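You operate a simulated robot arm through the tools that you are given. There is no shell and no other tool.

The job below is to be done with a simulated robot arm. You get a single attempt, and the scene is never put back.

## Task
Seal the blue bag at its label's number, then switch the sealer off.
Fine: put the bag back where it lay.

It is judged by the outcome, as a careful person would: the job done as asked, and still so three seconds after it is handed in. It fails if anything else is knocked over, pushed out of place, dropped, spilled or broken. A push-on lid holds only when it is set on centred and level and pressed home; a screw cap is set on level and turned clockwise until tight.

## Robot
A 6-joint arm with a fingered hand, fixed in place. Base frame: the origin is on the floor under the middle of its stand, x ahead of it, y to its left, z up. Lengths are in m, angles in degrees, forces in N, time in s.
With the tool pointing down near the work surface it reaches from about 0.3 to 0.7 m from the base axis. Its first joint turns from -166.0 to 166.0 degrees. Payload 4 kg.
The tool frame sits at the grasp point between the pads (the TCP): z along the fingers, y along the line on which they close. The tips reach 0.022 m beyond it. The gripper opens to 0.112 m; its body begins 0.06 m behind the TCP. The gripper is a hand of 4 fingers: y runs from the thumb to the fingers, the wrist lies at [0, 0, -0.218] in the tool frame, and closing takes about 1.5 s.
Orientation is that of the tool frame in the base frame, as [roll, pitch, yaw] about the fixed x, y, z axes, in that order (R = Rz(yaw) Ry(pitch) Rx(roll)). With the fingers straight down and closing along the base's y, the tool's x points along the base's -x, its y along +y and its z along -z.

## Interface
- The arm moves only by the tool send_rows. Its argument "motion" is a list of rows, each a list of 7 numbers: the shift along the base's x, y, z in units of 40 mm (1.0 is 40 mm), then the turn, a rotation vector about the base's x, y, z in units of 5 degrees (1.0 is 5 degrees), then the opening, from 0 (shut) to 1 (fully open). In form: [[dx, dy, dz, wx, wy, wz, claw], ...]. A call has 1 to 20 rows; each row shifts and turns the commanded pose from where the row before left it. A call with a number of a shift or a turn outside -1 to 1 is refused whole. Rows are played at 5 a second. More than 0.05 m and 8.6 degrees between two rows, or a gripper value outside its range, and nothing of the call is played. Where a pose cannot be reached the arm comes as near as it can. A force on the tool above 90 N (or 10 N above the force at the start of the call, whichever is more), or a blocked arm, ends the call early, and 0.2 s more pass. Each finger travels about 0.045 m/s and halts on what it meets, pressing with about 31 N; the grip force reading is that of the motor and also rises with nothing between the fingers. The clock runs only during rows and for 0.2 s after the last one: add rows that do not move to give the fingers time. The reply holds the time, the measured pose of the TCP, the force on the tool along the base axes, the opening and the grip force, in the units named above and with some noise, with the torque about the TCP (base axes, N m) and any sound that the robot's microphone picked up.
- Cameras (640 x 400 px; columns grow to the right, rows downward): "scene" is fixed at [0.3954, 0.6436, 1.6327]; the picture's right is [-1.00, 0.07, 0.00], its down [0.06, 0.86, -0.51] and it looks along [-0.03, -0.51, -0.86] (base axes); focal length 238 px, centre (320, 200). "wrist" rides on the gripper at [0.069, 0.004, -0.083] in the tool frame; the picture's right is [-0.06, 1.00, 0.00], its down [-0.77, -0.05, -0.64] and it looks along [-0.64, -0.04, 0.77] (tool axes); focal length 243 px, centre (320, 200). There is no depth. A picture from a camera that has moved, and an enlarged one, comes with that camera's place and axes in the base frame and with its lens. The place of the scene camera against the robot may be out by one fixed shift of up to 0.025 m in any direction.
- camera(camera): a new picture of that camera. No time passes.
- grasp_type(shape): the hand has 4 fingers and takes this shape, open, in about a second: jaw (thumb against the fingers, like two jaws); tri (thumb and two fingers); tip (a fingertip pinch); poke (one finger out to press); point (the index stretched); flat (the hand flat); cup (the hand cupped); fist (a fist). The gripper value then closes the fingers along that shape, each until it touches; the sizes above hold for jaw. It gives what a move gives, with no picture.
- enlarge(camera, box): a new picture of the part [left, top, right, bottom] of that camera's present view, enlarged. No time passes.
- job_done(): hands the job in; it is judged then, once.

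Places have to be worked out from the pictures, the camera data and where the tool is seen. Open the gripper and draw the arm clear of the work before you hand the job in, unless the task says otherwise.

The tools are called after "Call:" as name(argument=value, ...) on one line, values as JSON. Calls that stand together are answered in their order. send_rows: Moves the arm, as the interface text tells. Its arguments: {"type":"object","properties":{"motion":{"type":"array"}},"required":["motion"]} The other tools are called the same way: grasp_type (shape) gives the hand a shape; camera (camera) takes a picture; enlarge (camera, box) takes an enlarged picture of a part of a camera's view; job_done () hands the job in.

At the start:

```text
clock: 0.0
position: [0.3864, 0.1018, 1.2445]
tool_rot: [179.9, 0.0, 179.9]
wrist_force: [-0.4, -0.7, -0.1]
moment: [-0.02, -0.02, 0.01]
grip_width: 0.1121
gripper_force: 0.1
shape: jaw
```

scene: 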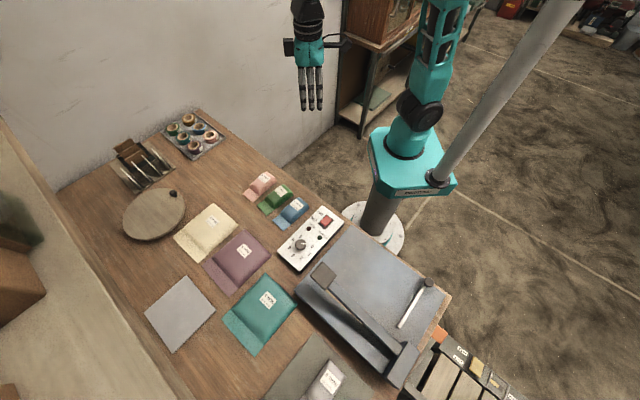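
wrist: 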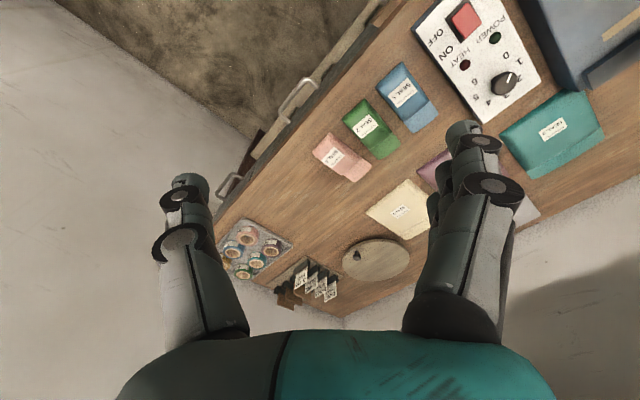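

I'll start by looking closely at the scene: the labels, the control panel and the sealer.

Call:
enlarge(camera="scene", box=[230, 150, 350, 280])

Call:
enlarge(camera="wrist", box=[380, 0, 560, 130])

Call:
enlarge(camera="scene", box=[270, 220, 460, 400])

```text
3.08 times, centred on (290, 215) of scene
camera zoom: at [0.3954, 0.6436, 1.6327], right [-1.0, 0.07, 0.0], down [0.06, 0.86, -0.51], along [-0.03, -0.51, -0.86], focal length 733 px, centre (412, 154)
```

zoom: 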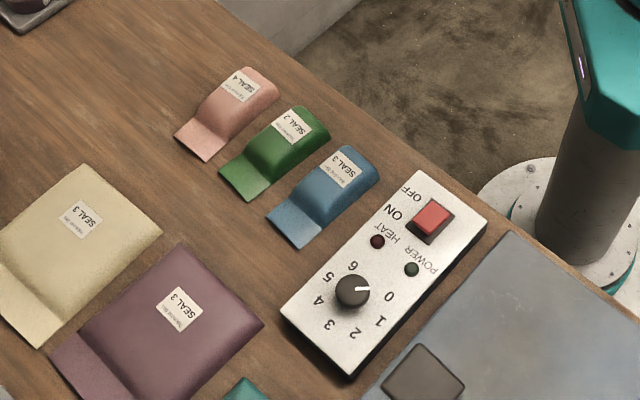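

```text
3.08 times, centred on (470, 65) of wrist
camera zoom: at [0.318, 0.1044, 1.3261], right [0.06, 1.0, 0.0], down [0.77, -0.05, 0.64], along [0.64, -0.04, -0.77], focal length 746 px, centre (-142, 615)
```

zoom: 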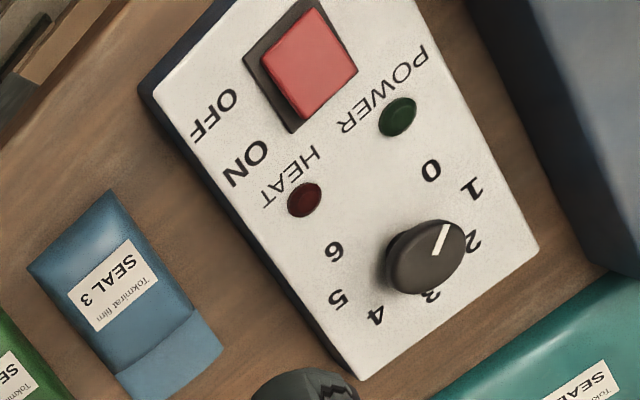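

```text
2.22 times, centred on (365, 310) of scene
camera zoom: at [0.3954, 0.6436, 1.6327], right [-1.0, 0.07, 0.0], down [0.06, 0.86, -0.51], along [-0.03, -0.51, -0.86], focal length 530 px, centre (220, -44)
```

zoom: 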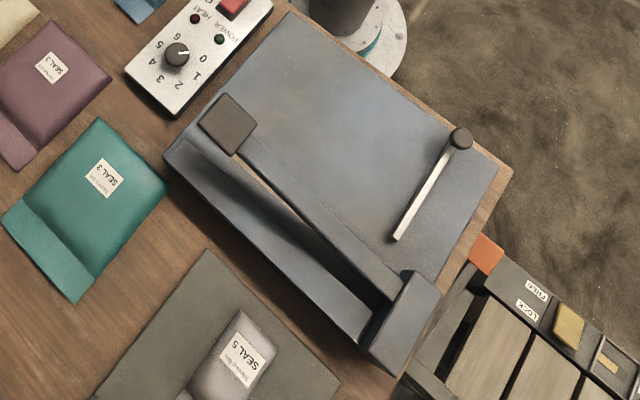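

The blue bag reads SEAL 3. I need to read the rest of the scene (lever, stool with labels, the other items) before moving.

Call:
enlarge(camera="scene", box=[400, 300, 560, 400])

Call:
enlarge(camera="scene", box=[290, 230, 400, 310])

Call:
enlarge(camera="scene", box=[240, 160, 320, 230])

Call:
enlarge(camera="scene", box=[370, 270, 450, 400])

Call:
enlarge(camera="scene", box=[100, 100, 240, 240])

Call:
enlarge(camera="scene", box=[200, 260, 400, 400])

```text
4.00 times, centred on (480, 350) of scene
camera zoom: at [0.3954, 0.6436, 1.6327], right [-1.0, 0.07, 0.0], down [0.06, 0.86, -0.51], along [-0.03, -0.51, -0.86], focal length 953 px, centre (-320, -400)
```

zoom: 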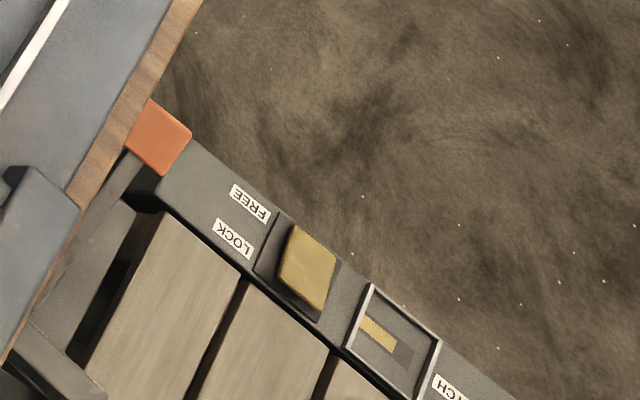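

```text
5.00 times, centred on (345, 270) of scene
camera zoom: at [0.3954, 0.6436, 1.6327], right [-1.0, 0.07, 0.0], down [0.06, 0.86, -0.51], along [-0.03, -0.51, -0.86], focal length 1192 px, centre (195, -150)
```

zoom: 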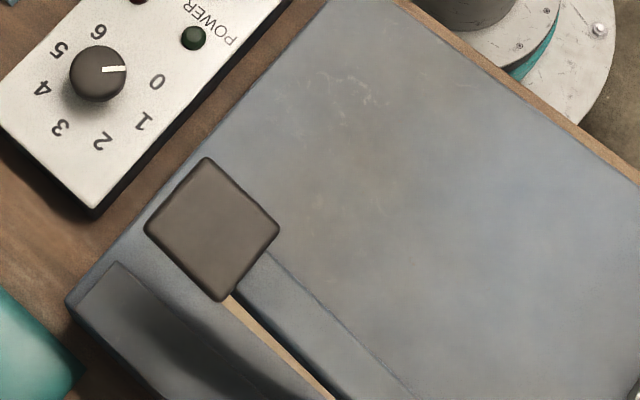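

```text
5.71 times, centred on (280, 195) of scene
camera zoom: at [0.3954, 0.6436, 1.6327], right [-1.0, 0.07, 0.0], down [0.06, 0.86, -0.51], along [-0.03, -0.51, -0.86], focal length 1362 px, centre (549, 229)
```

zoom: 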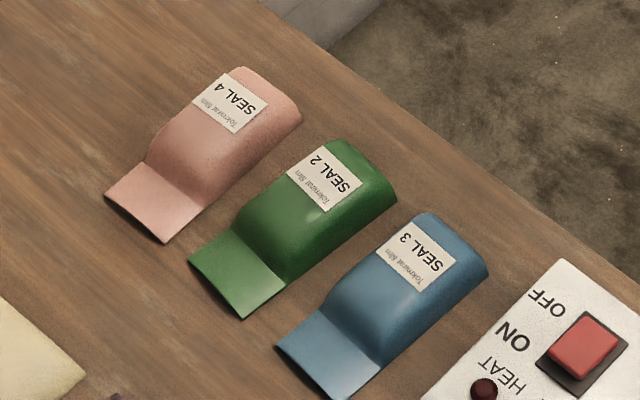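

```text
3.08 times, centred on (410, 335) of scene
camera zoom: at [0.3954, 0.6436, 1.6327], right [-1.0, 0.07, 0.0], down [0.06, 0.86, -0.51], along [-0.03, -0.51, -0.86], focal length 733 px, centre (43, -215)
```

zoom: 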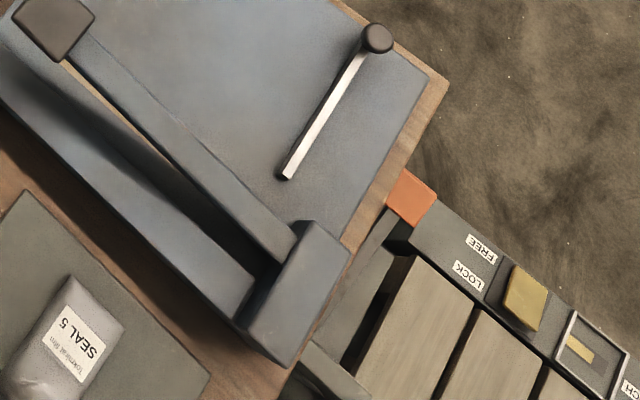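

```text
2.86 times, centred on (170, 170) of scene
camera zoom: at [0.3954, 0.6436, 1.6327], right [-1.0, 0.07, 0.0], down [0.06, 0.86, -0.51], along [-0.03, -0.51, -0.86], focal length 681 px, centre (749, 286)
```

zoom: 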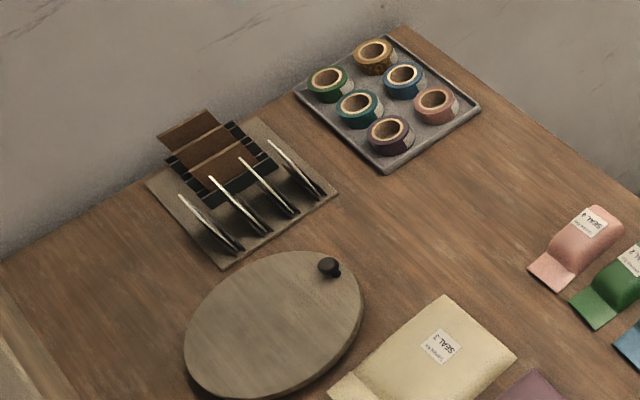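

```text
2.86 times, centred on (300, 330) of scene
camera zoom: at [0.3954, 0.6436, 1.6327], right [-1.0, 0.07, 0.0], down [0.06, 0.86, -0.51], along [-0.03, -0.51, -0.86], focal length 681 px, centre (377, -171)
```

zoom: 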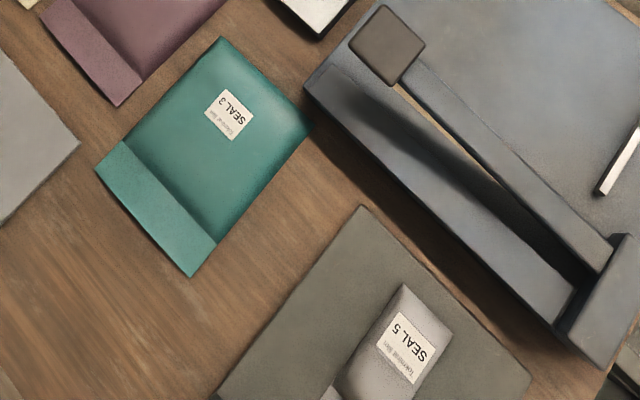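

The sealer sits about 45° round from the base axes, with the working edge of the table facing the robot. I turn the hand 45° and hover in front of the panel and sealer at a safe height to get a better view.

Call:
send_rows(motion=[[-0.38, 0.41, 0, 0, 0, 1, 1], [-0.38, 0.41, 0, 0, 0, 1, 1], [-0.38, 0.41, 0, 0, 0, 1, 1], [-0.38, 0.41, 0, 0, 0, 1, 1], [-0.38, 0.41, 0, 0, 0, 1, 1], [-0.38, 0.41, 0, 0, 0, 1, 1], [-0.38, 0.41, 0, 0, 0, 1, 1], [-0.38, 0.41, 0, 0, 0, 1, 1], [-0.38, 0.41, 0, 0, 0, 1, 1], [0, 0, 0, 0, 0, 0, 1]])

Call:
camera(camera="wrist")

Call:
camera(camera="scene")

```text
clock: 2.2
position: [0.2488, 0.2488, 1.2437]
tool_rot: [180.0, 0.0, -135.0]
wrist_force: [-0.6, -1.1, 0.0]
moment: [0.0, 0.01, 0.01]
grip_width: 0.112
gripper_force: 0.1
shape: jaw
```

```text
taken
camera wrist: at [0.198, 0.2016, 1.326], right [-0.66, 0.75, 0.0], down [0.58, 0.51, 0.64], along [0.48, 0.42, -0.77], focal length 243 px, centre (320, 200)
```

wrist: 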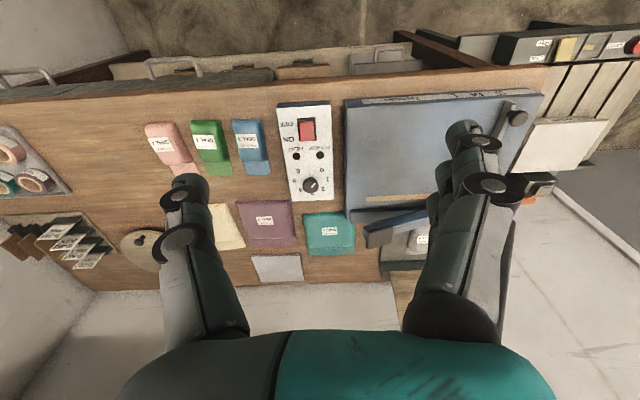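

```text
taken
```

scene: 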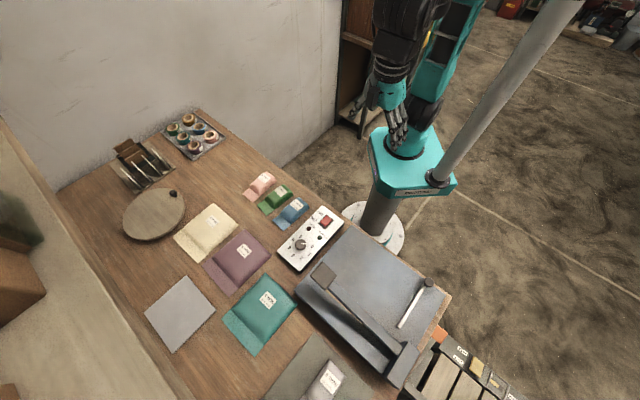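

The wrist view covers the panel and sealer well. I enlarge each for detail.

Call:
enlarge(camera="wrist", box=[220, 90, 350, 210])

Call:
enlarge(camera="wrist", box=[330, 80, 560, 270])

Call:
enlarge(camera="wrist", box=[480, 10, 640, 210])

```text
3.33 times, centred on (285, 150) of wrist
camera zoom: at [0.198, 0.2016, 1.326], right [-0.66, 0.75, 0.0], down [0.58, 0.51, 0.64], along [0.48, 0.42, -0.77], focal length 809 px, centre (437, 367)
```

zoom: 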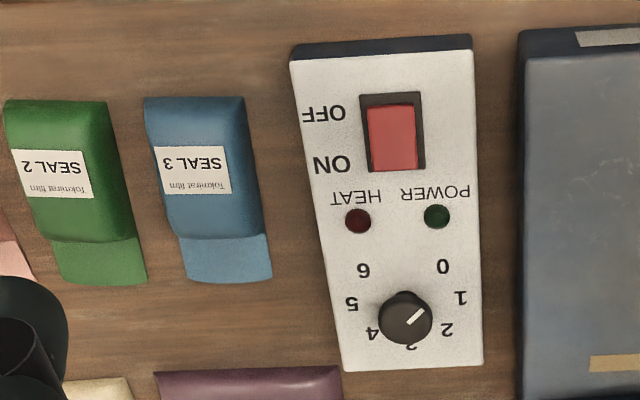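

```text
2.11 times, centred on (445, 175) of wrist
camera zoom: at [0.198, 0.2016, 1.326], right [-0.66, 0.75, 0.0], down [0.58, 0.51, 0.64], along [0.48, 0.42, -0.77], focal length 511 px, centre (57, 253)
```

zoom: 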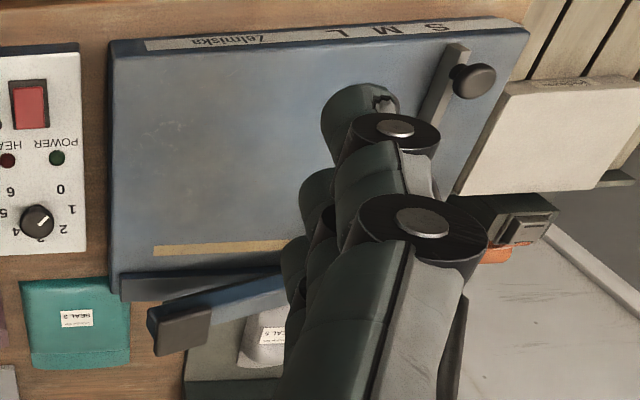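

```text
2.00 times, centred on (560, 110) of wrist
camera zoom: at [0.198, 0.2016, 1.326], right [-0.66, 0.75, 0.0], down [0.58, 0.51, 0.64], along [0.48, 0.42, -0.77], focal length 485 px, centre (-160, 380)
```

zoom: 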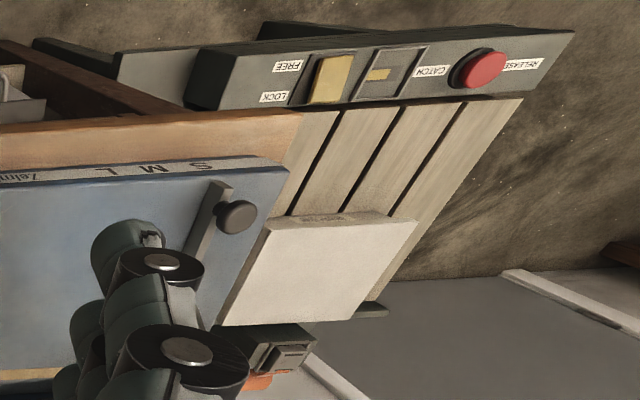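

The plate has an S/M/L scale and a sliding stop, with the sealing strip along the far edge and a raised sealing arm beyond it. I shift to the left in front of the sealer to see it without the fingers in the way.

Call:
send_rows(motion=[[-0.71, 0.71, 0, 0, 0, 0, 1], [-0.71, 0.71, 0, 0, 0, 0, 1], [-0.71, 0.71, 0, 0, 0, 0, 1], [-0.71, 0.71, 0, 0, 0, 0, 1], [-0.71, 0.71, 0, 0, 0, 0, 1], [0, 0, 0, 0, 0, 0, 1]])

Call:
camera(camera="wrist")

Call:
camera(camera="scene")

```text
clock: 3.6
position: [0.1068, 0.3905, 1.2424]
tool_rot: [180.0, 0.1, -135.0]
wrist_force: [-0.7, 0.2, -0.1]
moment: [0.0, 0.01, 0.01]
grip_width: 0.1118
gripper_force: 0.0
shape: jaw
```

```text
taken
camera wrist: at [0.0549, 0.3435, 1.3255], right [-0.66, 0.75, 0.0], down [0.58, 0.51, 0.64], along [0.48, 0.42, -0.77], focal length 243 px, centre (320, 200)
```

wrist: 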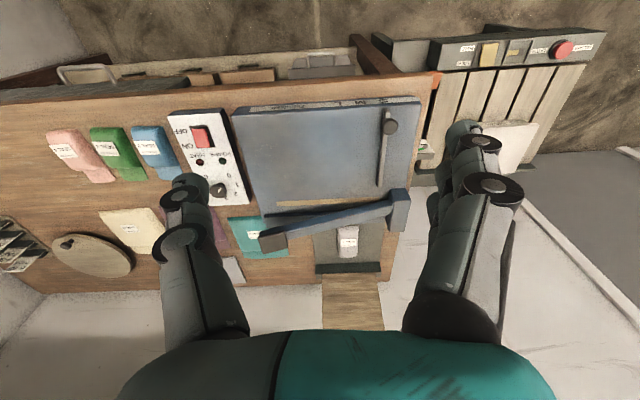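

```text
taken
```

scene: 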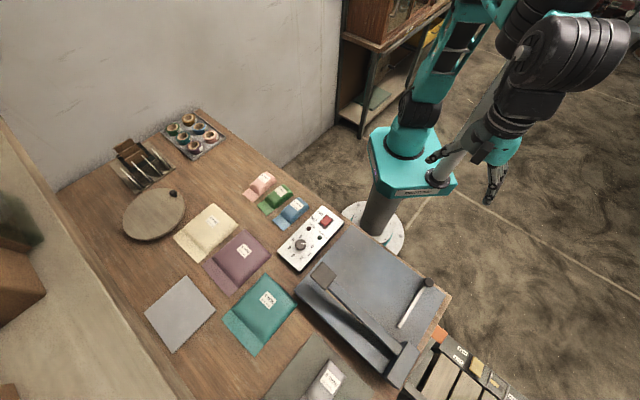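

Enlarging the sealer from this viewpoint.

Call:
enlarge(camera="wrist", box=[220, 85, 440, 280])

Call:
enlarge(camera="wrist", box=[370, 30, 610, 180])

Call:
enlarge(camera="wrist", box=[230, 90, 430, 150])

```text
2.05 times, centred on (330, 182) of wrist
camera zoom: at [0.0549, 0.3435, 1.3255], right [-0.66, 0.75, 0.0], down [0.58, 0.51, 0.64], along [0.48, 0.42, -0.77], focal length 498 px, centre (300, 236)
```

zoom: 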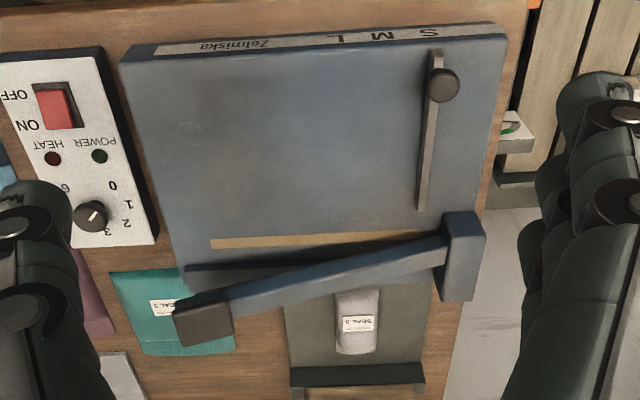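

```text
2.67 times, centred on (490, 105) of wrist
camera zoom: at [0.0549, 0.3435, 1.3255], right [-0.66, 0.75, 0.0], down [0.58, 0.51, 0.64], along [0.48, 0.42, -0.77], focal length 647 px, centre (-133, 453)
```

zoom: 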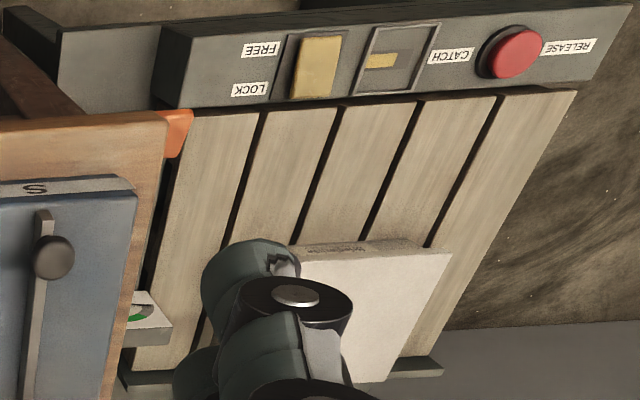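

```text
3.20 times, centred on (330, 120) of wrist
camera zoom: at [0.0549, 0.3435, 1.3255], right [-0.66, 0.75, 0.0], down [0.58, 0.51, 0.64], along [0.48, 0.42, -0.77], focal length 776 px, centre (288, 456)
```

zoom: 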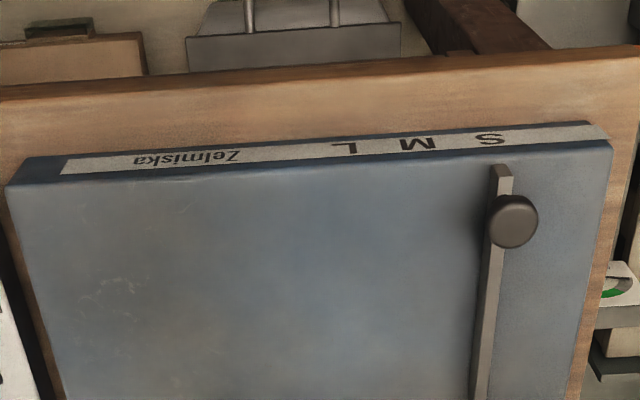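

The knob's mark points at 0, and both lamps are dark. To judge the heights (plate, gap under the arm) I want a side view, so I swing round to the right end of the sealer and look along it.

Call:
send_rows(motion=[[0.49, -0.2, -0.19, 0, 0, 1, 1], [0.49, -0.2, -0.19, 0, 0, 1, 1], [0.49, -0.2, -0.19, 0, 0, 1, 1], [0.49, -0.2, -0.19, 0, 0, 1, 1], [0.49, -0.2, -0.19, 0, 0, 1, 1], [0.49, -0.2, -0.19, 0, 0, 1, 1], [0.49, -0.2, -0.19, 0, 0, 1, 1], [0.49, -0.2, -0.19, 0, 0, 1, 1], [0.49, -0.2, -0.19, 0, 0, 1, 1], [0.49, -0.2, -0.19, 0, 0, 1, 1], [0.49, -0.2, -0.19, 0, 0, 1, 1], [0.49, -0.2, -0.19, 0, 0, 1, 1], [0.49, -0.2, -0.19, 0, 0, 1, 1], [0.49, -0.2, -0.19, 0, 0, 1, 1], [0.49, -0.2, -0.19, 0, 0, 1, 1], [0.49, -0.2, -0.19, 0, 0, 1, 1], [0.49, -0.2, -0.19, 0, 0, 1, 1], [0.49, -0.2, -0.19, 0, 0, 1, 1]])

Call:
camera(camera="wrist")

```text
clock: 7.4
position: [0.4579, 0.3045, 1.1532]
tool_rot: [179.0, 3.1, -45.7]
wrist_force: [-0.3, -0.9, 0.0]
moment: [-0.01, 0.02, 0.03]
grip_width: 0.1119
gripper_force: 0.0
shape: jaw
out of reach, approached as far as the arm can: row 15, 16, 17, 18
```

```text
taken
camera wrist: at [0.5086, 0.2485, 1.2319], right [-0.76, -0.65, 0.02], down [-0.47, 0.56, 0.68], along [-0.46, 0.51, -0.73], focal length 243 px, centre (320, 200)
```

wrist: 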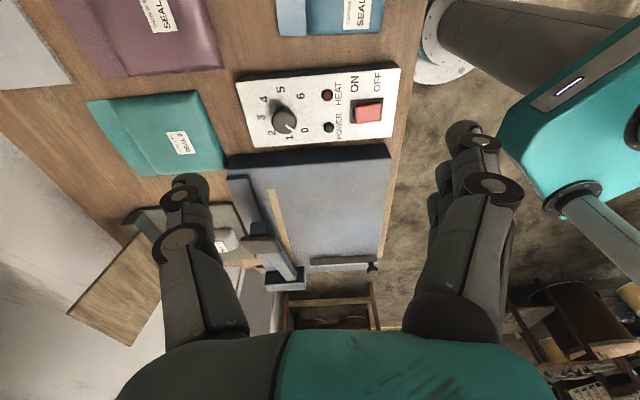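

The arm stopped a little short of that pose, but the view is useful. Enlarging the sealer and panel.

Call:
enlarge(camera="wrist", box=[210, 50, 410, 300])

Call:
enlarge(camera="wrist", box=[220, 140, 400, 290])

Call:
enlarge(camera="wrist", box=[230, 60, 410, 150])

Call:
camera(camera="scene")

```text
1.60 times, centred on (310, 175) of wrist
camera zoom: at [0.5086, 0.2485, 1.2319], right [-0.76, -0.65, 0.02], down [-0.47, 0.56, 0.68], along [-0.46, 0.51, -0.73], focal length 388 px, centre (336, 240)
```

zoom: 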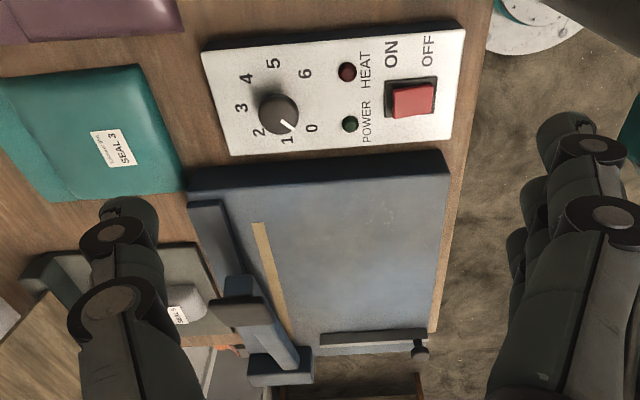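

```text
2.67 times, centred on (310, 215) of wrist
camera zoom: at [0.5086, 0.2485, 1.2319], right [-0.76, -0.65, 0.02], down [-0.47, 0.56, 0.68], along [-0.46, 0.51, -0.73], focal length 647 px, centre (347, 160)
```

zoom: 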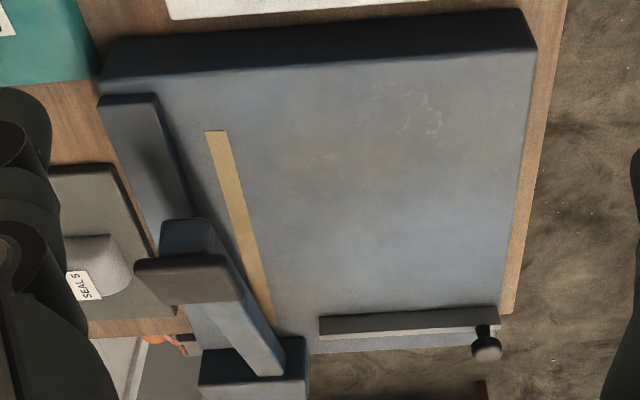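

```text
3.56 times, centred on (320, 105) of wrist
camera zoom: at [0.5086, 0.2485, 1.2319], right [-0.76, -0.65, 0.02], down [-0.47, 0.56, 0.68], along [-0.46, 0.51, -0.73], focal length 863 px, centre (320, 538)
```

zoom: 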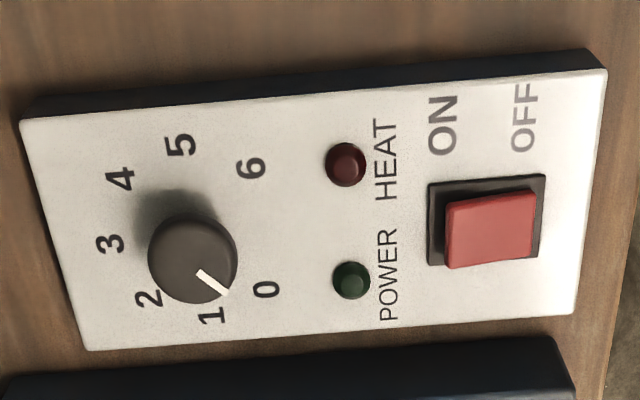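

```text
taken
```

scene: 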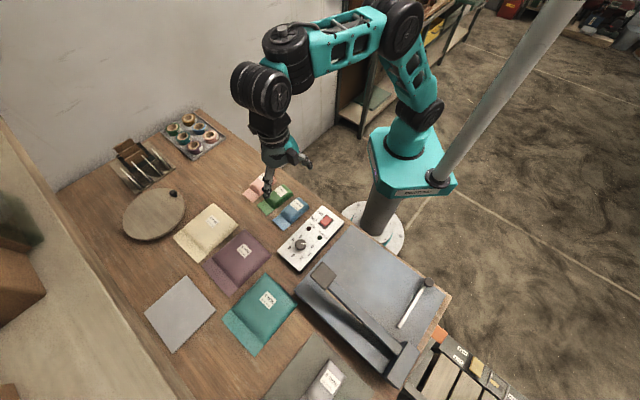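

The plate top and strip look level at z≈0.908, the strip is at about 0.633 m out from the robot, and the arm pad is raised to z≈1.02. Next I swing back and go lower over the blue bag to measure it and its gaps.

Call:
send_rows(motion=[[-0.09, -0.18, 0, 0, 0, -1, 1], [-0.09, -0.18, 0, 0, 0, -1, 1], [-0.09, -0.18, 0, 0, 0, -1, 1], [-0.09, -0.18, 0, 0, 0, -1, 1], [-0.09, -0.18, 0, 0, 0, -1, 1], [-0.09, -0.18, 0, 0, 0, -1, 1], [-0.09, -0.18, 0, 0, 0, -1, 1], [-0.09, -0.18, 0, 0, 0, -1, 1], [-0.09, -0.18, 0, 0, 0, -1, 1], [-0.09, -0.18, 0, 0, 0, -1, 1], [-0.09, -0.18, 0, 0, 0, -1, 1], [-0.09, -0.18, 0, 0, 0, -1, 1], [-0.09, -0.18, 0, 0, 0, -1, 1], [-0.09, -0.18, 0, 0, 0, -1, 1], [-0.09, -0.18, 0, 0, 0, -1, 1], [-0.09, -0.18, 0, 0, 0, -1, 1], [-0.09, -0.18, 0, 0, 0, -1, 1], [-0.09, -0.18, 0, 0, 0, -1, 1], [0, 0, 0, 0, 0, 0, 1]])

Call:
camera(camera="wrist")

```text
clock: 11.4
position: [0.3936, 0.1749, 1.1524]
tool_rot: [179.2, 2.6, -135.7]
wrist_force: [0.8, 0.5, 0.5]
moment: [0.0, 0.0, 0.02]
grip_width: 0.1122
gripper_force: 0.1
shape: jaw
```

```text
taken
camera wrist: at [0.3398, 0.1252, 1.2312], right [-0.65, 0.76, 0.02], down [0.57, 0.47, 0.68], along [0.51, 0.45, -0.74], focal length 243 px, centre (320, 200)
```

wrist: 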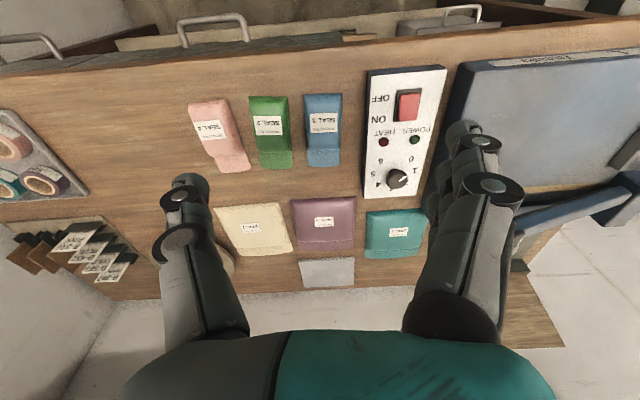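

The commanded pose picked up a small tilt. I straighten the tool and descend 0.1 m over the bag for a closer look.

Call:
send_rows(motion=[[0, 0, -0.8, -0.16, 0.09, 0.05, 1], [0, 0, -0.8, -0.16, 0.09, 0.05, 1], [0, 0, -0.8, -0.16, 0.09, 0.05, 1], [0, 0, 0, 0, 0, 0, 1]])

Call:
camera(camera="wrist")

Call:
enlarge(camera="wrist", box=[220, 20, 420, 170])

Call:
camera(camera="scene")

```text
clock: 12.4
position: [0.394, 0.1751, 1.0569]
tool_rot: [180.0, 0.1, -135.0]
wrist_force: [0.0, -0.7, 0.0]
moment: [-0.01, -0.01, -0.02]
grip_width: 0.1123
gripper_force: 0.1
shape: jaw
```

```text
taken
camera wrist: at [0.3426, 0.1272, 1.1382], right [-0.66, 0.75, 0.0], down [0.58, 0.51, 0.64], along [0.48, 0.43, -0.77], focal length 243 px, centre (320, 200)
```

wrist: 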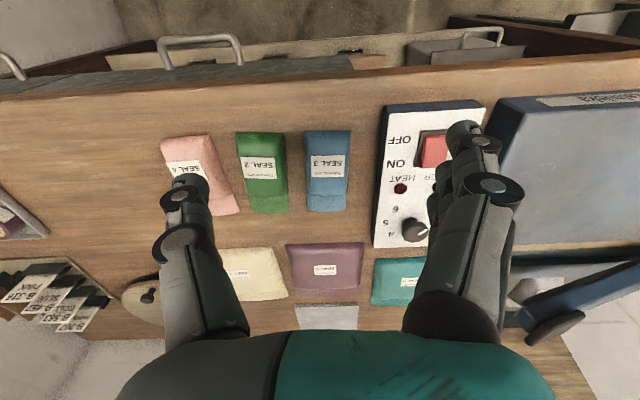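

```text
2.67 times, centred on (320, 95) of wrist
camera zoom: at [0.3426, 0.1272, 1.1382], right [-0.66, 0.75, 0.0], down [0.58, 0.51, 0.64], along [0.48, 0.43, -0.77], focal length 647 px, centre (320, 480)
```

zoom: 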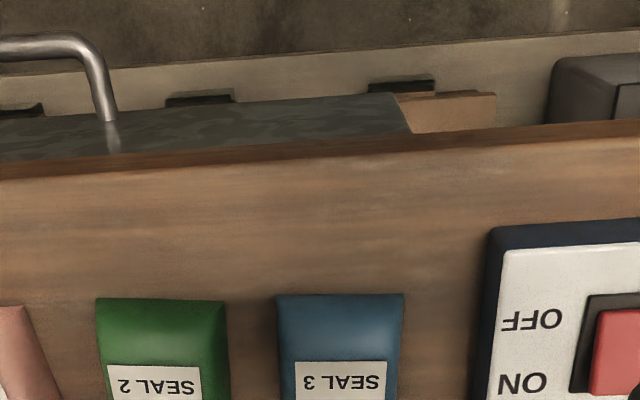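

```text
taken
```

scene: 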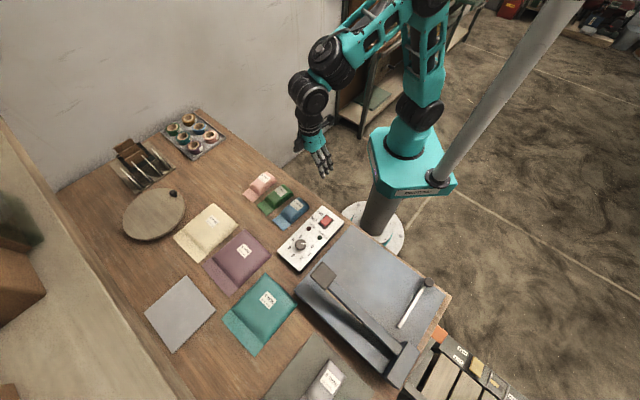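

Enlarging right on the bag and its neighbours.

Call:
enlarge(camera="wrist", box=[220, 115, 380, 215])

Call:
enlarge(camera="wrist", box=[360, 90, 460, 255])

```text
4.00 times, centred on (300, 165) of wrist
camera zoom: at [0.3426, 0.1272, 1.1382], right [-0.66, 0.75, 0.0], down [0.58, 0.51, 0.64], along [0.48, 0.43, -0.77], focal length 970 px, centre (400, 340)
```

zoom: 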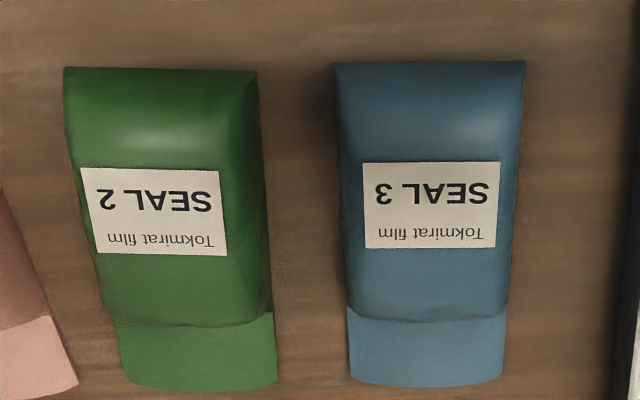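

```text
2.42 times, centred on (410, 172) of wrist
camera zoom: at [0.3426, 0.1272, 1.1382], right [-0.66, 0.75, 0.0], down [0.58, 0.51, 0.64], along [0.48, 0.43, -0.77], focal length 588 px, centre (102, 267)
```

zoom: 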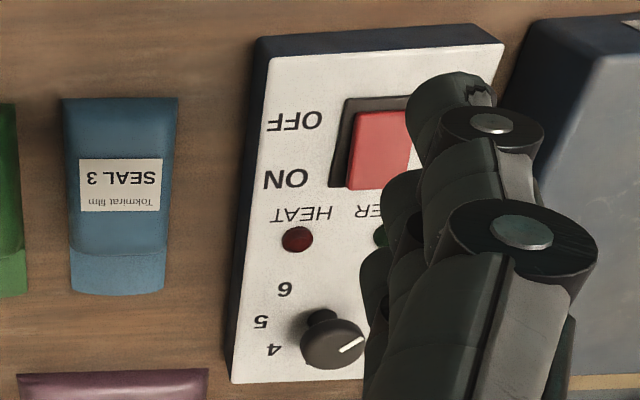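

The bag spans about 0.058 m by 0.13 m and is turned about 3° from the table axes, with a roughly 24 mm gap to the green bag. I check how thick the fingers are before choosing the grasp opening.

Call:
enlarge(camera="wrist", box=[140, 160, 260, 350])

Call:
enlarge(camera="wrist", box=[400, 110, 540, 350])

Call:
enlarge(camera="scene", box=[280, 60, 360, 200])

```text
2.11 times, centred on (200, 255) of wrist
camera zoom: at [0.3426, 0.1272, 1.1382], right [-0.66, 0.75, 0.0], down [0.58, 0.51, 0.64], along [0.48, 0.43, -0.77], focal length 511 px, centre (573, 84)
```

zoom: 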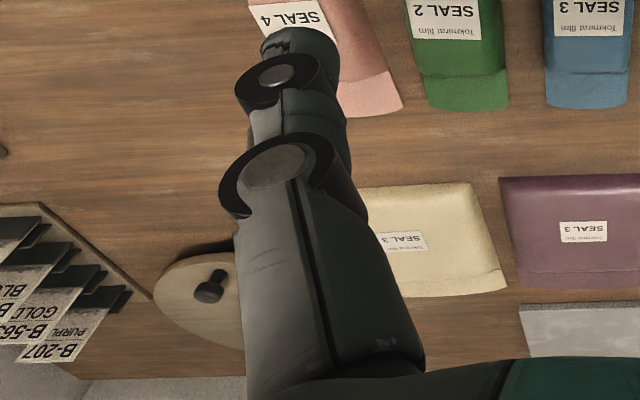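

```text
1.67 times, centred on (470, 230) of wrist
camera zoom: at [0.3426, 0.1272, 1.1382], right [-0.66, 0.75, 0.0], down [0.58, 0.51, 0.64], along [0.48, 0.43, -0.77], focal length 404 px, centre (70, 150)
```

zoom: 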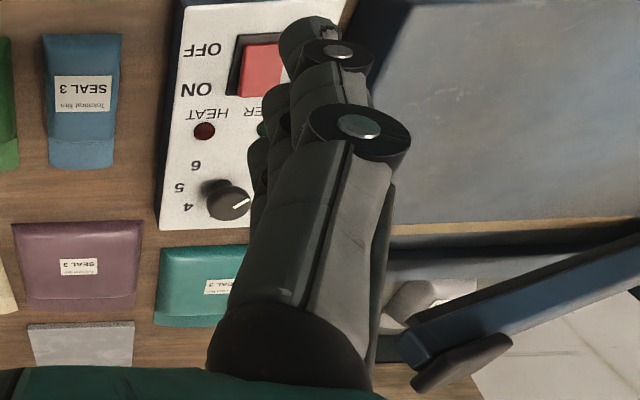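

```text
2.86 times, centred on (320, 130) of scene
camera zoom: at [0.3954, 0.6436, 1.6327], right [-1.0, 0.07, 0.0], down [0.06, 0.86, -0.51], along [-0.03, -0.51, -0.86], focal length 681 px, centre (320, 400)
```

zoom: 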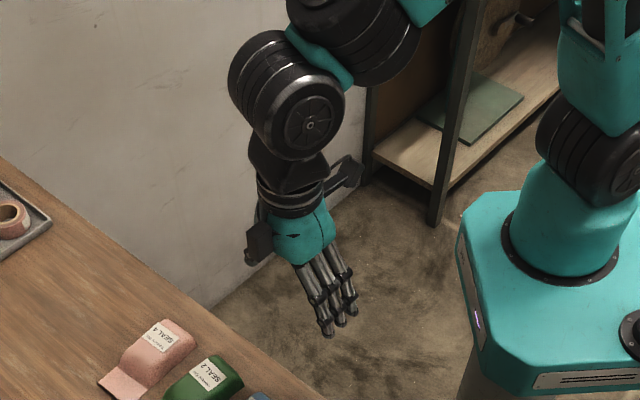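

The fingers look about 2 cm thick, so the bag grasp will be tight on the green side; I'll deal with that later. First the dial: knob axis at about (0.444, 0.390), top z≈0.906, mark at 0, and it needs −135° (clockwise) to reach 3. I move above it and rehearse the turn in the air to check reach.

Call:
send_rows(motion=[[0.209, 0.897, 0, 0, 0, 0, 1], [0.209, 0.897, 0, 0, 0, 0, 1], [0.209, 0.897, 0, 0, 0, 0, 1], [0.209, 0.897, 0, 0, 0, 0, 1], [0.209, 0.897, 0, 0, 0, 0, 1], [0.209, 0.897, 0, 0, 0, 0, 1], [0, 0, 0, 0, 0, 0, 1]])

Call:
camera(camera="wrist")

Call:
camera(camera="scene")

```text
clock: 14.0
position: [0.4431, 0.3912, 1.0557]
tool_rot: [179.8, 0.1, -135.0]
wrist_force: [-0.1, -0.4, 0.6]
moment: [0.0, -0.01, -0.02]
grip_width: 0.112
gripper_force: 0.0
shape: jaw
```

```text
taken
camera wrist: at [0.3917, 0.3434, 1.1383], right [-0.66, 0.75, 0.0], down [0.58, 0.51, 0.64], along [0.48, 0.43, -0.77], focal length 243 px, centre (320, 200)
```

wrist: 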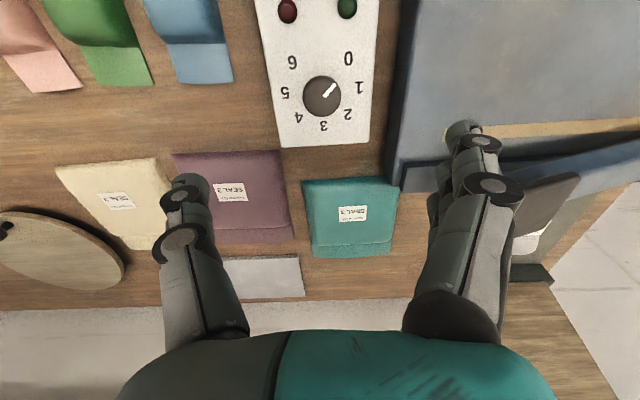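

```text
taken
```

scene: 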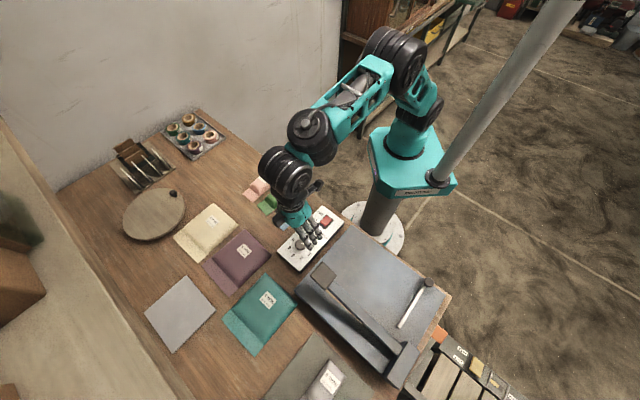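

The knob is directly below the TCP. I rehearse the clockwise turn at this height.

Call:
send_rows(motion=[[0, 0, 0, 0, 0, -1, 1], [0, 0, 0, 0, 0, -1, 1], [0, 0, 0, 0, 0, -1, 1], [0, 0, 0, 0, 0, -1, 1], [0, 0, 0, 0, 0, -1, 1], [0, 0, 0, 0, 0, -1, 1], [0, 0, 0, 0, 0, -1, 1], [0, 0, 0, 0, 0, -1, 1], [0, 0, 0, 0, 0, -1, 1], [0, 0, 0, 0, 0, -1, 1], [0, 0, 0, 0, 0, -1, 1], [0, 0, 0, 0, 0, -1, 1], [0, 0, 0, 0, 0, -1, 1], [0, 0, 0, 0, 0, -1, 1], [0, 0, 0, 0, 0, -1, 1], [0, 0, 0, 0, 0, -1, 1], [0, 0, 0, 0, 0, -1, 1], [0, 0, 0, 0, 0, -1, 1], [0, 0, 0, 0, 0, -1, 1], [0, 0, 0, 0, 0, -1, 1]])

Call:
camera(camera="wrist")

```text
clock: 18.2
position: [0.4437, 0.391, 1.0563]
tool_rot: [179.9, 0.1, 124.9]
wrist_force: [0.4, 0.2, 0.1]
moment: [0.01, 0.02, -0.03]
grip_width: 0.1121
gripper_force: 0.0
shape: jaw
```

```text
taken
camera wrist: at [0.4085, 0.4488, 1.1387], right [0.85, 0.52, 0.0], down [0.4, -0.66, 0.64], along [0.33, -0.55, -0.77], focal length 243 px, centre (320, 200)
```

wrist: 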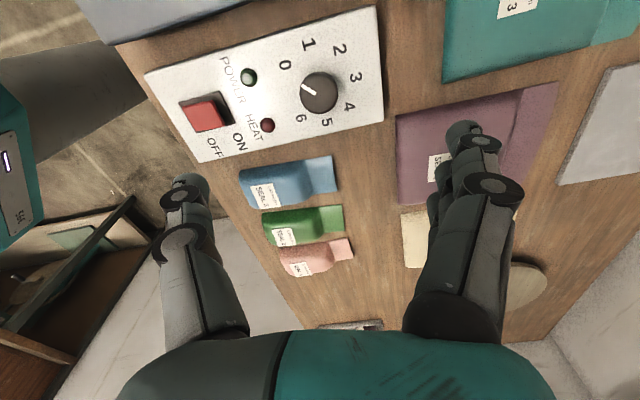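

−100° is fine; testing the remaining −35°.

Call:
send_rows(motion=[[0, 0, 0, 0, 0, -1, 1], [0, 0, 0, 0, 0, -1, 1], [0, 0, 0, 0, 0, -1, 1], [0, 0, 0, 0, 0, -1, 1], [0, 0, 0, 0, 0, -1, 1], [0, 0, 0, 0, 0, -1, 1], [0, 0, 0, 0, 0, -1, 1], [0, 0, 0, 0, 0, -1, 1]])

Call:
enlarge(camera="wrist", box=[240, 0, 420, 180])

Call:
camera(camera="scene")

```text
clock: 20.0
position: [0.4448, 0.391, 1.0554]
tool_rot: [179.9, 0.1, 85.1]
wrist_force: [0.6, 1.2, -0.3]
moment: [0.0, 0.0, -0.02]
grip_width: 0.1119
gripper_force: 0.0
shape: jaw
```

```text
2.22 times, centred on (330, 90) of wrist
camera zoom: at [0.4549, 0.4581, 1.1388], right [0.99, -0.15, 0.0], down [-0.12, -0.76, 0.64], along [-0.1, -0.64, -0.77], focal length 539 px, centre (298, 444)
```

zoom: 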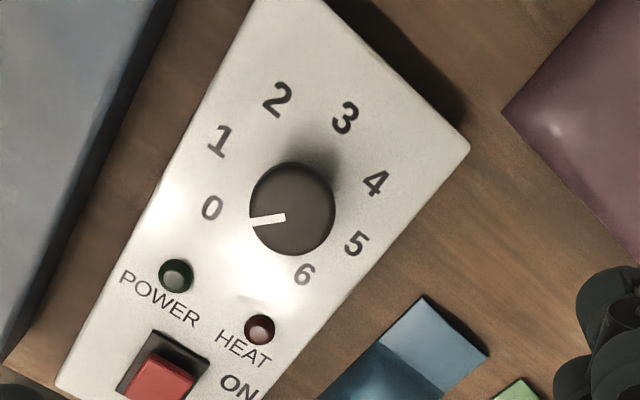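

```text
taken
```

scene: 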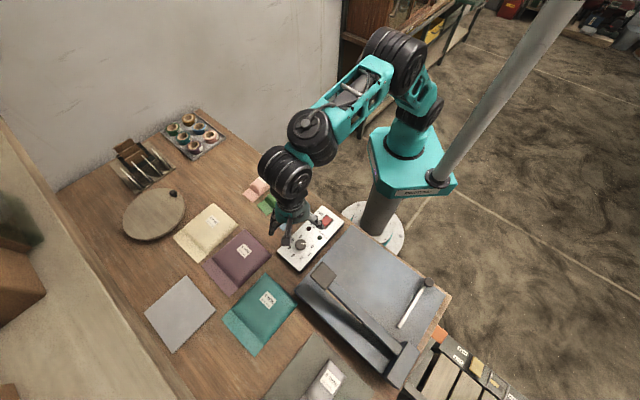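

The full turn is reachable. I rotate back, part-close the hand to about 0.07 m so the fingers clear the sealer's side, then descend.

Call:
send_rows(motion=[[0, 0, 0, 0, 0, 1, 0.62], [0, 0, 0, 0, 0, 1, 0.62], [0, 0, 0, 0, 0, 1, 0.62], [0, 0, 0, 0, 0, 1, 0.62], [0, 0, 0, 0, 0, 1, 0.62], [0, 0, 0, 0, 0, 1, 0.62], [0, 0, 0, 0, 0, 1, 0.62], [0, 0, 0, 0, 0, 1, 0.62], [0, 0, 0, 0, 0, 1, 0.62], [0, 0, 0, 0, 0, 1, 0.62], [0, 0, 0, 0, 0, 1, 0.62], [0, 0, 0, 0, 0, 1, 0.62], [0, 0, 0, 0, 0, 1, 0.62], [0, 0, 0, 0, 0, 1, 0.62], [0, 0, 0, 0, 0, 1, 0.62], [0, 0, 0, 0, 0, 1, 0.62], [0, 0, 0, 0, 0, 1, 0.62], [0, 0, 0, 0, 0, 1, 0.62], [0, 0, 0, 0, 0, 1, 0.62], [0, 0, 0, 0, 0, 1, 0.62]])

Call:
send_rows(motion=[[0, 0, 0, 0, 0, 1, 0.62], [0, 0, 0, 0, 0, 1, 0.62], [0, 0, 0, 0, 0, 1, 0.62], [0, 0, 0, 0, 0, 1, 0.62], [0, 0, 0, 0, 0, 1, 0.62], [0, 0, 0, 0, 0, 1, 0.62], [0, 0, 0, 0, 0, 1, 0.62], [0, 0, 0, 0, 0, 1, 0.62], [0, 0, 0, 0, 0, 0, 0.62]])

Call:
camera(camera="wrist")

```text
clock: 24.2
position: [0.443, 0.3914, 1.057]
tool_rot: [-180.0, 0.2, -174.9]
wrist_force: [-0.5, 0.7, 0.2]
moment: [0.01, 0.0, 0.01]
grip_width: 0.0698
gripper_force: 0.0
shape: jaw
```

```text
clock: 26.2
position: [0.4445, 0.3921, 1.0569]
tool_rot: [179.9, 0.1, -134.9]
wrist_force: [-0.7, 0.4, 0.4]
moment: [0.02, -0.01, 0.04]
grip_width: 0.07
gripper_force: 0.0
shape: jaw
```

```text
taken
camera wrist: at [0.3927, 0.3432, 1.1392], right [-0.66, 0.75, 0.0], down [0.57, 0.51, 0.64], along [0.48, 0.43, -0.77], focal length 243 px, centre (320, 200)
```

wrist: 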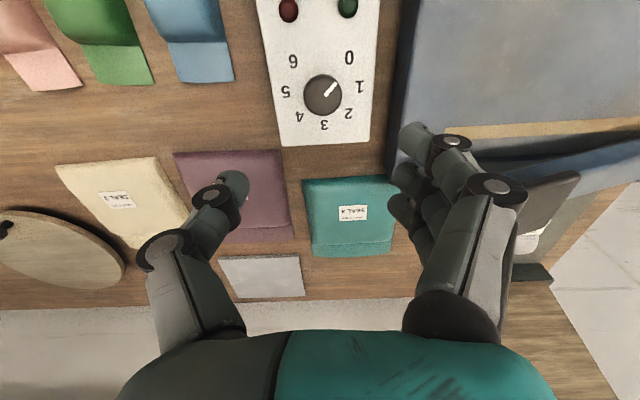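

Partly closed, the tips angle inward at ±35 mm. I trim 2 mm toward the knob axis and descend to z≈0.911 so the tips straddle the knob just above the panel.

Call:
send_rows(motion=[[-0.04, -0.02, -0.8, 0, 0, 0, 0.62], [0, 0, -0.8, 0, 0, 0, 0.62], [0, 0, -0.8, 0, 0, 0, 0.62], [0, 0, -0.5, 0, 0, 0, 0.62], [0, 0, -0.3, 0, 0, 0, 0.62], [0, 0, 0, 0, 0, 0, 0.62]])

Call:
camera(camera="wrist")

Call:
enlarge(camera="scene", box=[250, 180, 370, 280])

```text
clock: 27.6
position: [0.4415, 0.3902, 0.9288]
tool_rot: [179.9, 0.0, -135.1]
wrist_force: [0.5, -0.8, -1.2]
moment: [-0.02, 0.02, 0.0]
grip_width: 0.0701
gripper_force: 0.0
shape: jaw
```

```text
taken
camera wrist: at [0.391, 0.3426, 1.0105], right [-0.66, 0.75, 0.0], down [0.58, 0.51, 0.64], along [0.48, 0.43, -0.77], focal length 243 px, centre (320, 200)
```

wrist: 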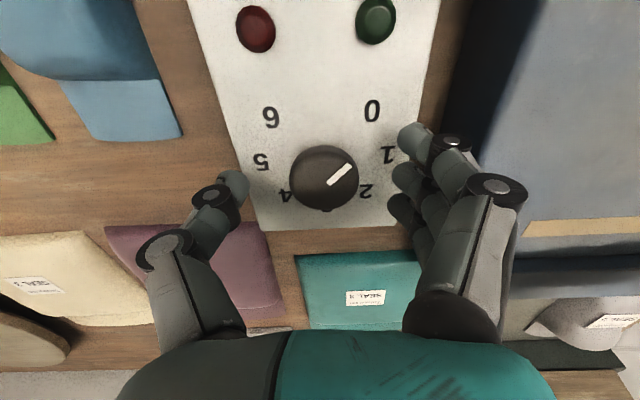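

```text
4.00 times, centred on (310, 230) of scene
camera zoom: at [0.3954, 0.6436, 1.6327], right [-1.0, 0.07, 0.0], down [0.06, 0.86, -0.51], along [-0.03, -0.51, -0.86], focal length 953 px, centre (360, 80)
```

zoom: 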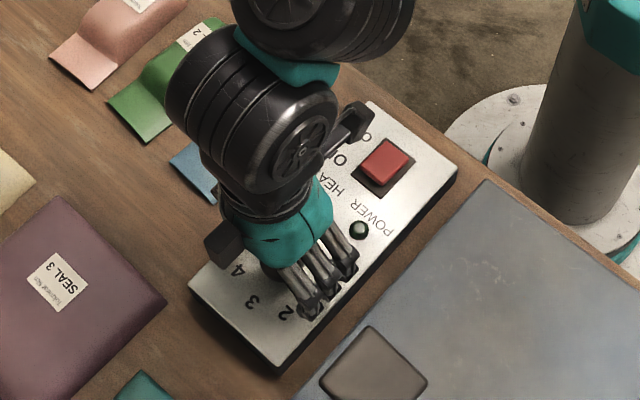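

The knob (e1≈0.590) sits between thumb and middle finger. I lower the last 18 mm and close on it.

Call:
send_rows(motion=[[0.035, 0.035, -0.25, 0, 0, 0, 0.62], [0, 0, -0.2, 0, 0, 0, 0.62], [0, 0, 0, 0, 0, 0, 0.4], [0, 0, 0, 0, 0, 0, 0.2], [0, 0, 0, 0, 0, 0, 0.2], [0, 0, 0, 0, 0, 0, 0.2], [0, 0, 0, 0, 0, 0, 0.2], [0, 0, 0, 0, 0, 0, 0.2]])

Call:
camera(camera="wrist")

```text
clock: 29.4
position: [0.4445, 0.3905, 0.9111]
tool_rot: [-180.0, 0.1, -135.3]
wrist_force: [21.4, -19.1, 10.6]
moment: [-0.14, -0.11, -0.01]
grip_width: 0.0154
gripper_force: 31.3
shape: jaw
```

```text
taken
camera wrist: at [0.3934, 0.3431, 0.9933], right [-0.66, 0.75, 0.0], down [0.58, 0.5, 0.64], along [0.48, 0.42, -0.77], focal length 243 px, centre (320, 200)
```

wrist: 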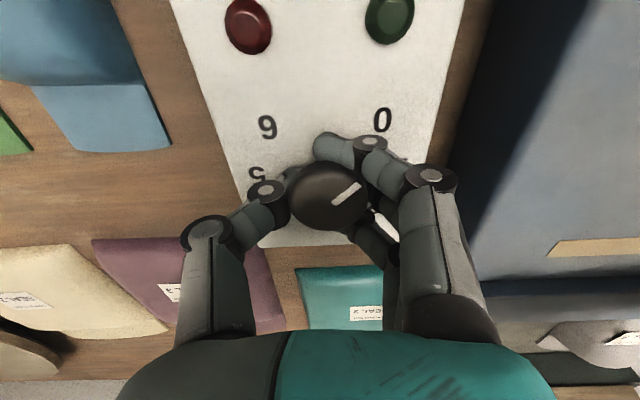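

Gripped, but there's a net side force of about 29 N toward −e2, so the grip isn't centred. I shift 2 mm along that direction to even it out.

Call:
send_rows(motion=[[0.035, -0.035, 0, 0, 0, 0, 0.2], [0, 0, 0, 0, 0, 0, 0.2]])

```text
clock: 30.0
position: [0.4442, 0.3899, 0.9104]
tool_rot: [179.9, 0.1, -135.0]
wrist_force: [15.0, -13.4, 11.7]
moment: [-0.07, -0.01, -0.09]
grip_width: 0.0154
gripper_force: 30.9
shape: jaw
```

The force dropped, so I continue another 4 mm the same way.

Call:
send_rows(motion=[[0.035, -0.035, 0, 0, 0, 0, 0.2], [0.035, -0.035, 0, 0, 0, 0, 0.2], [0, 0, 0, 0, 0, 0, 0.2]])

Call:
camera(camera="wrist")

```text
clock: 30.8
position: [0.4475, 0.3888, 0.911]
tool_rot: [179.9, 0.0, -134.7]
wrist_force: [6.0, 0.5, 9.4]
moment: [0.4, 0.3, -0.01]
grip_width: 0.0146
gripper_force: 31.0
shape: jaw
```

```text
taken
camera wrist: at [0.3962, 0.3403, 0.9928], right [-0.66, 0.75, 0.0], down [0.57, 0.51, 0.64], along [0.48, 0.43, -0.77], focal length 243 px, centre (320, 200)
```

wrist: 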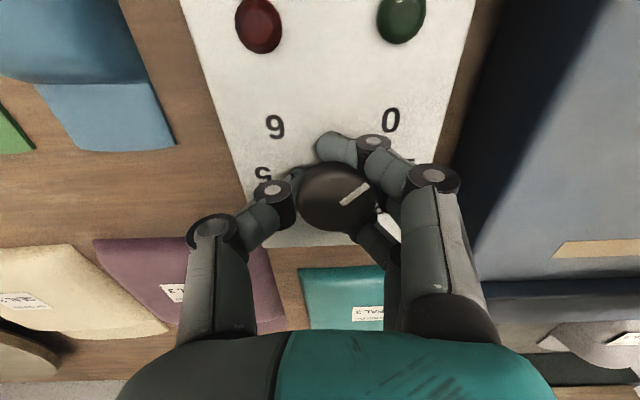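

Now the net force is small, with the knob squeezed from both sides about 5 mm off the TCP. I start turning clockwise, orbiting the TCP slightly so the rotation is about the knob's axis; first 30°.

Call:
send_rows(motion=[[-0.007, -0.01, 0, 0, 0, -1, 0.2], [-0.008, -0.009, 0, 0, 0, -1, 0.2], [-0.009, -0.008, 0, 0, 0, -1, 0.2], [-0.01, -0.007, 0, 0, 0, -1, 0.2], [-0.01, -0.006, 0, 0, 0, -1, 0.2], [-0.011, -0.005, 0, 0, 0, -1, 0.2]])

Call:
camera(camera="wrist")

```text
clock: 32.2
position: [0.445, 0.3853, 0.9101]
tool_rot: [-180.0, 0.0, -165.0]
wrist_force: [-7.9, -5.9, 9.3]
moment: [0.55, 0.14, 0.13]
grip_width: 0.0143
gripper_force: 30.7
shape: jaw
```

```text
taken
camera wrist: at [0.3778, 0.3701, 0.9927], right [-0.2, 0.98, 0.0], down [0.75, 0.15, 0.64], along [0.63, 0.13, -0.77], focal length 243 px, centre (320, 200)
```

wrist: 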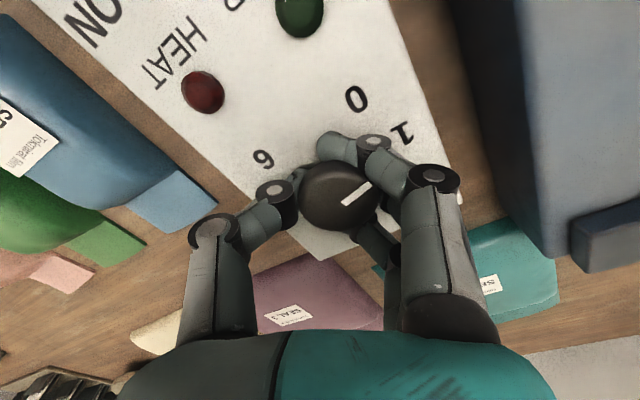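

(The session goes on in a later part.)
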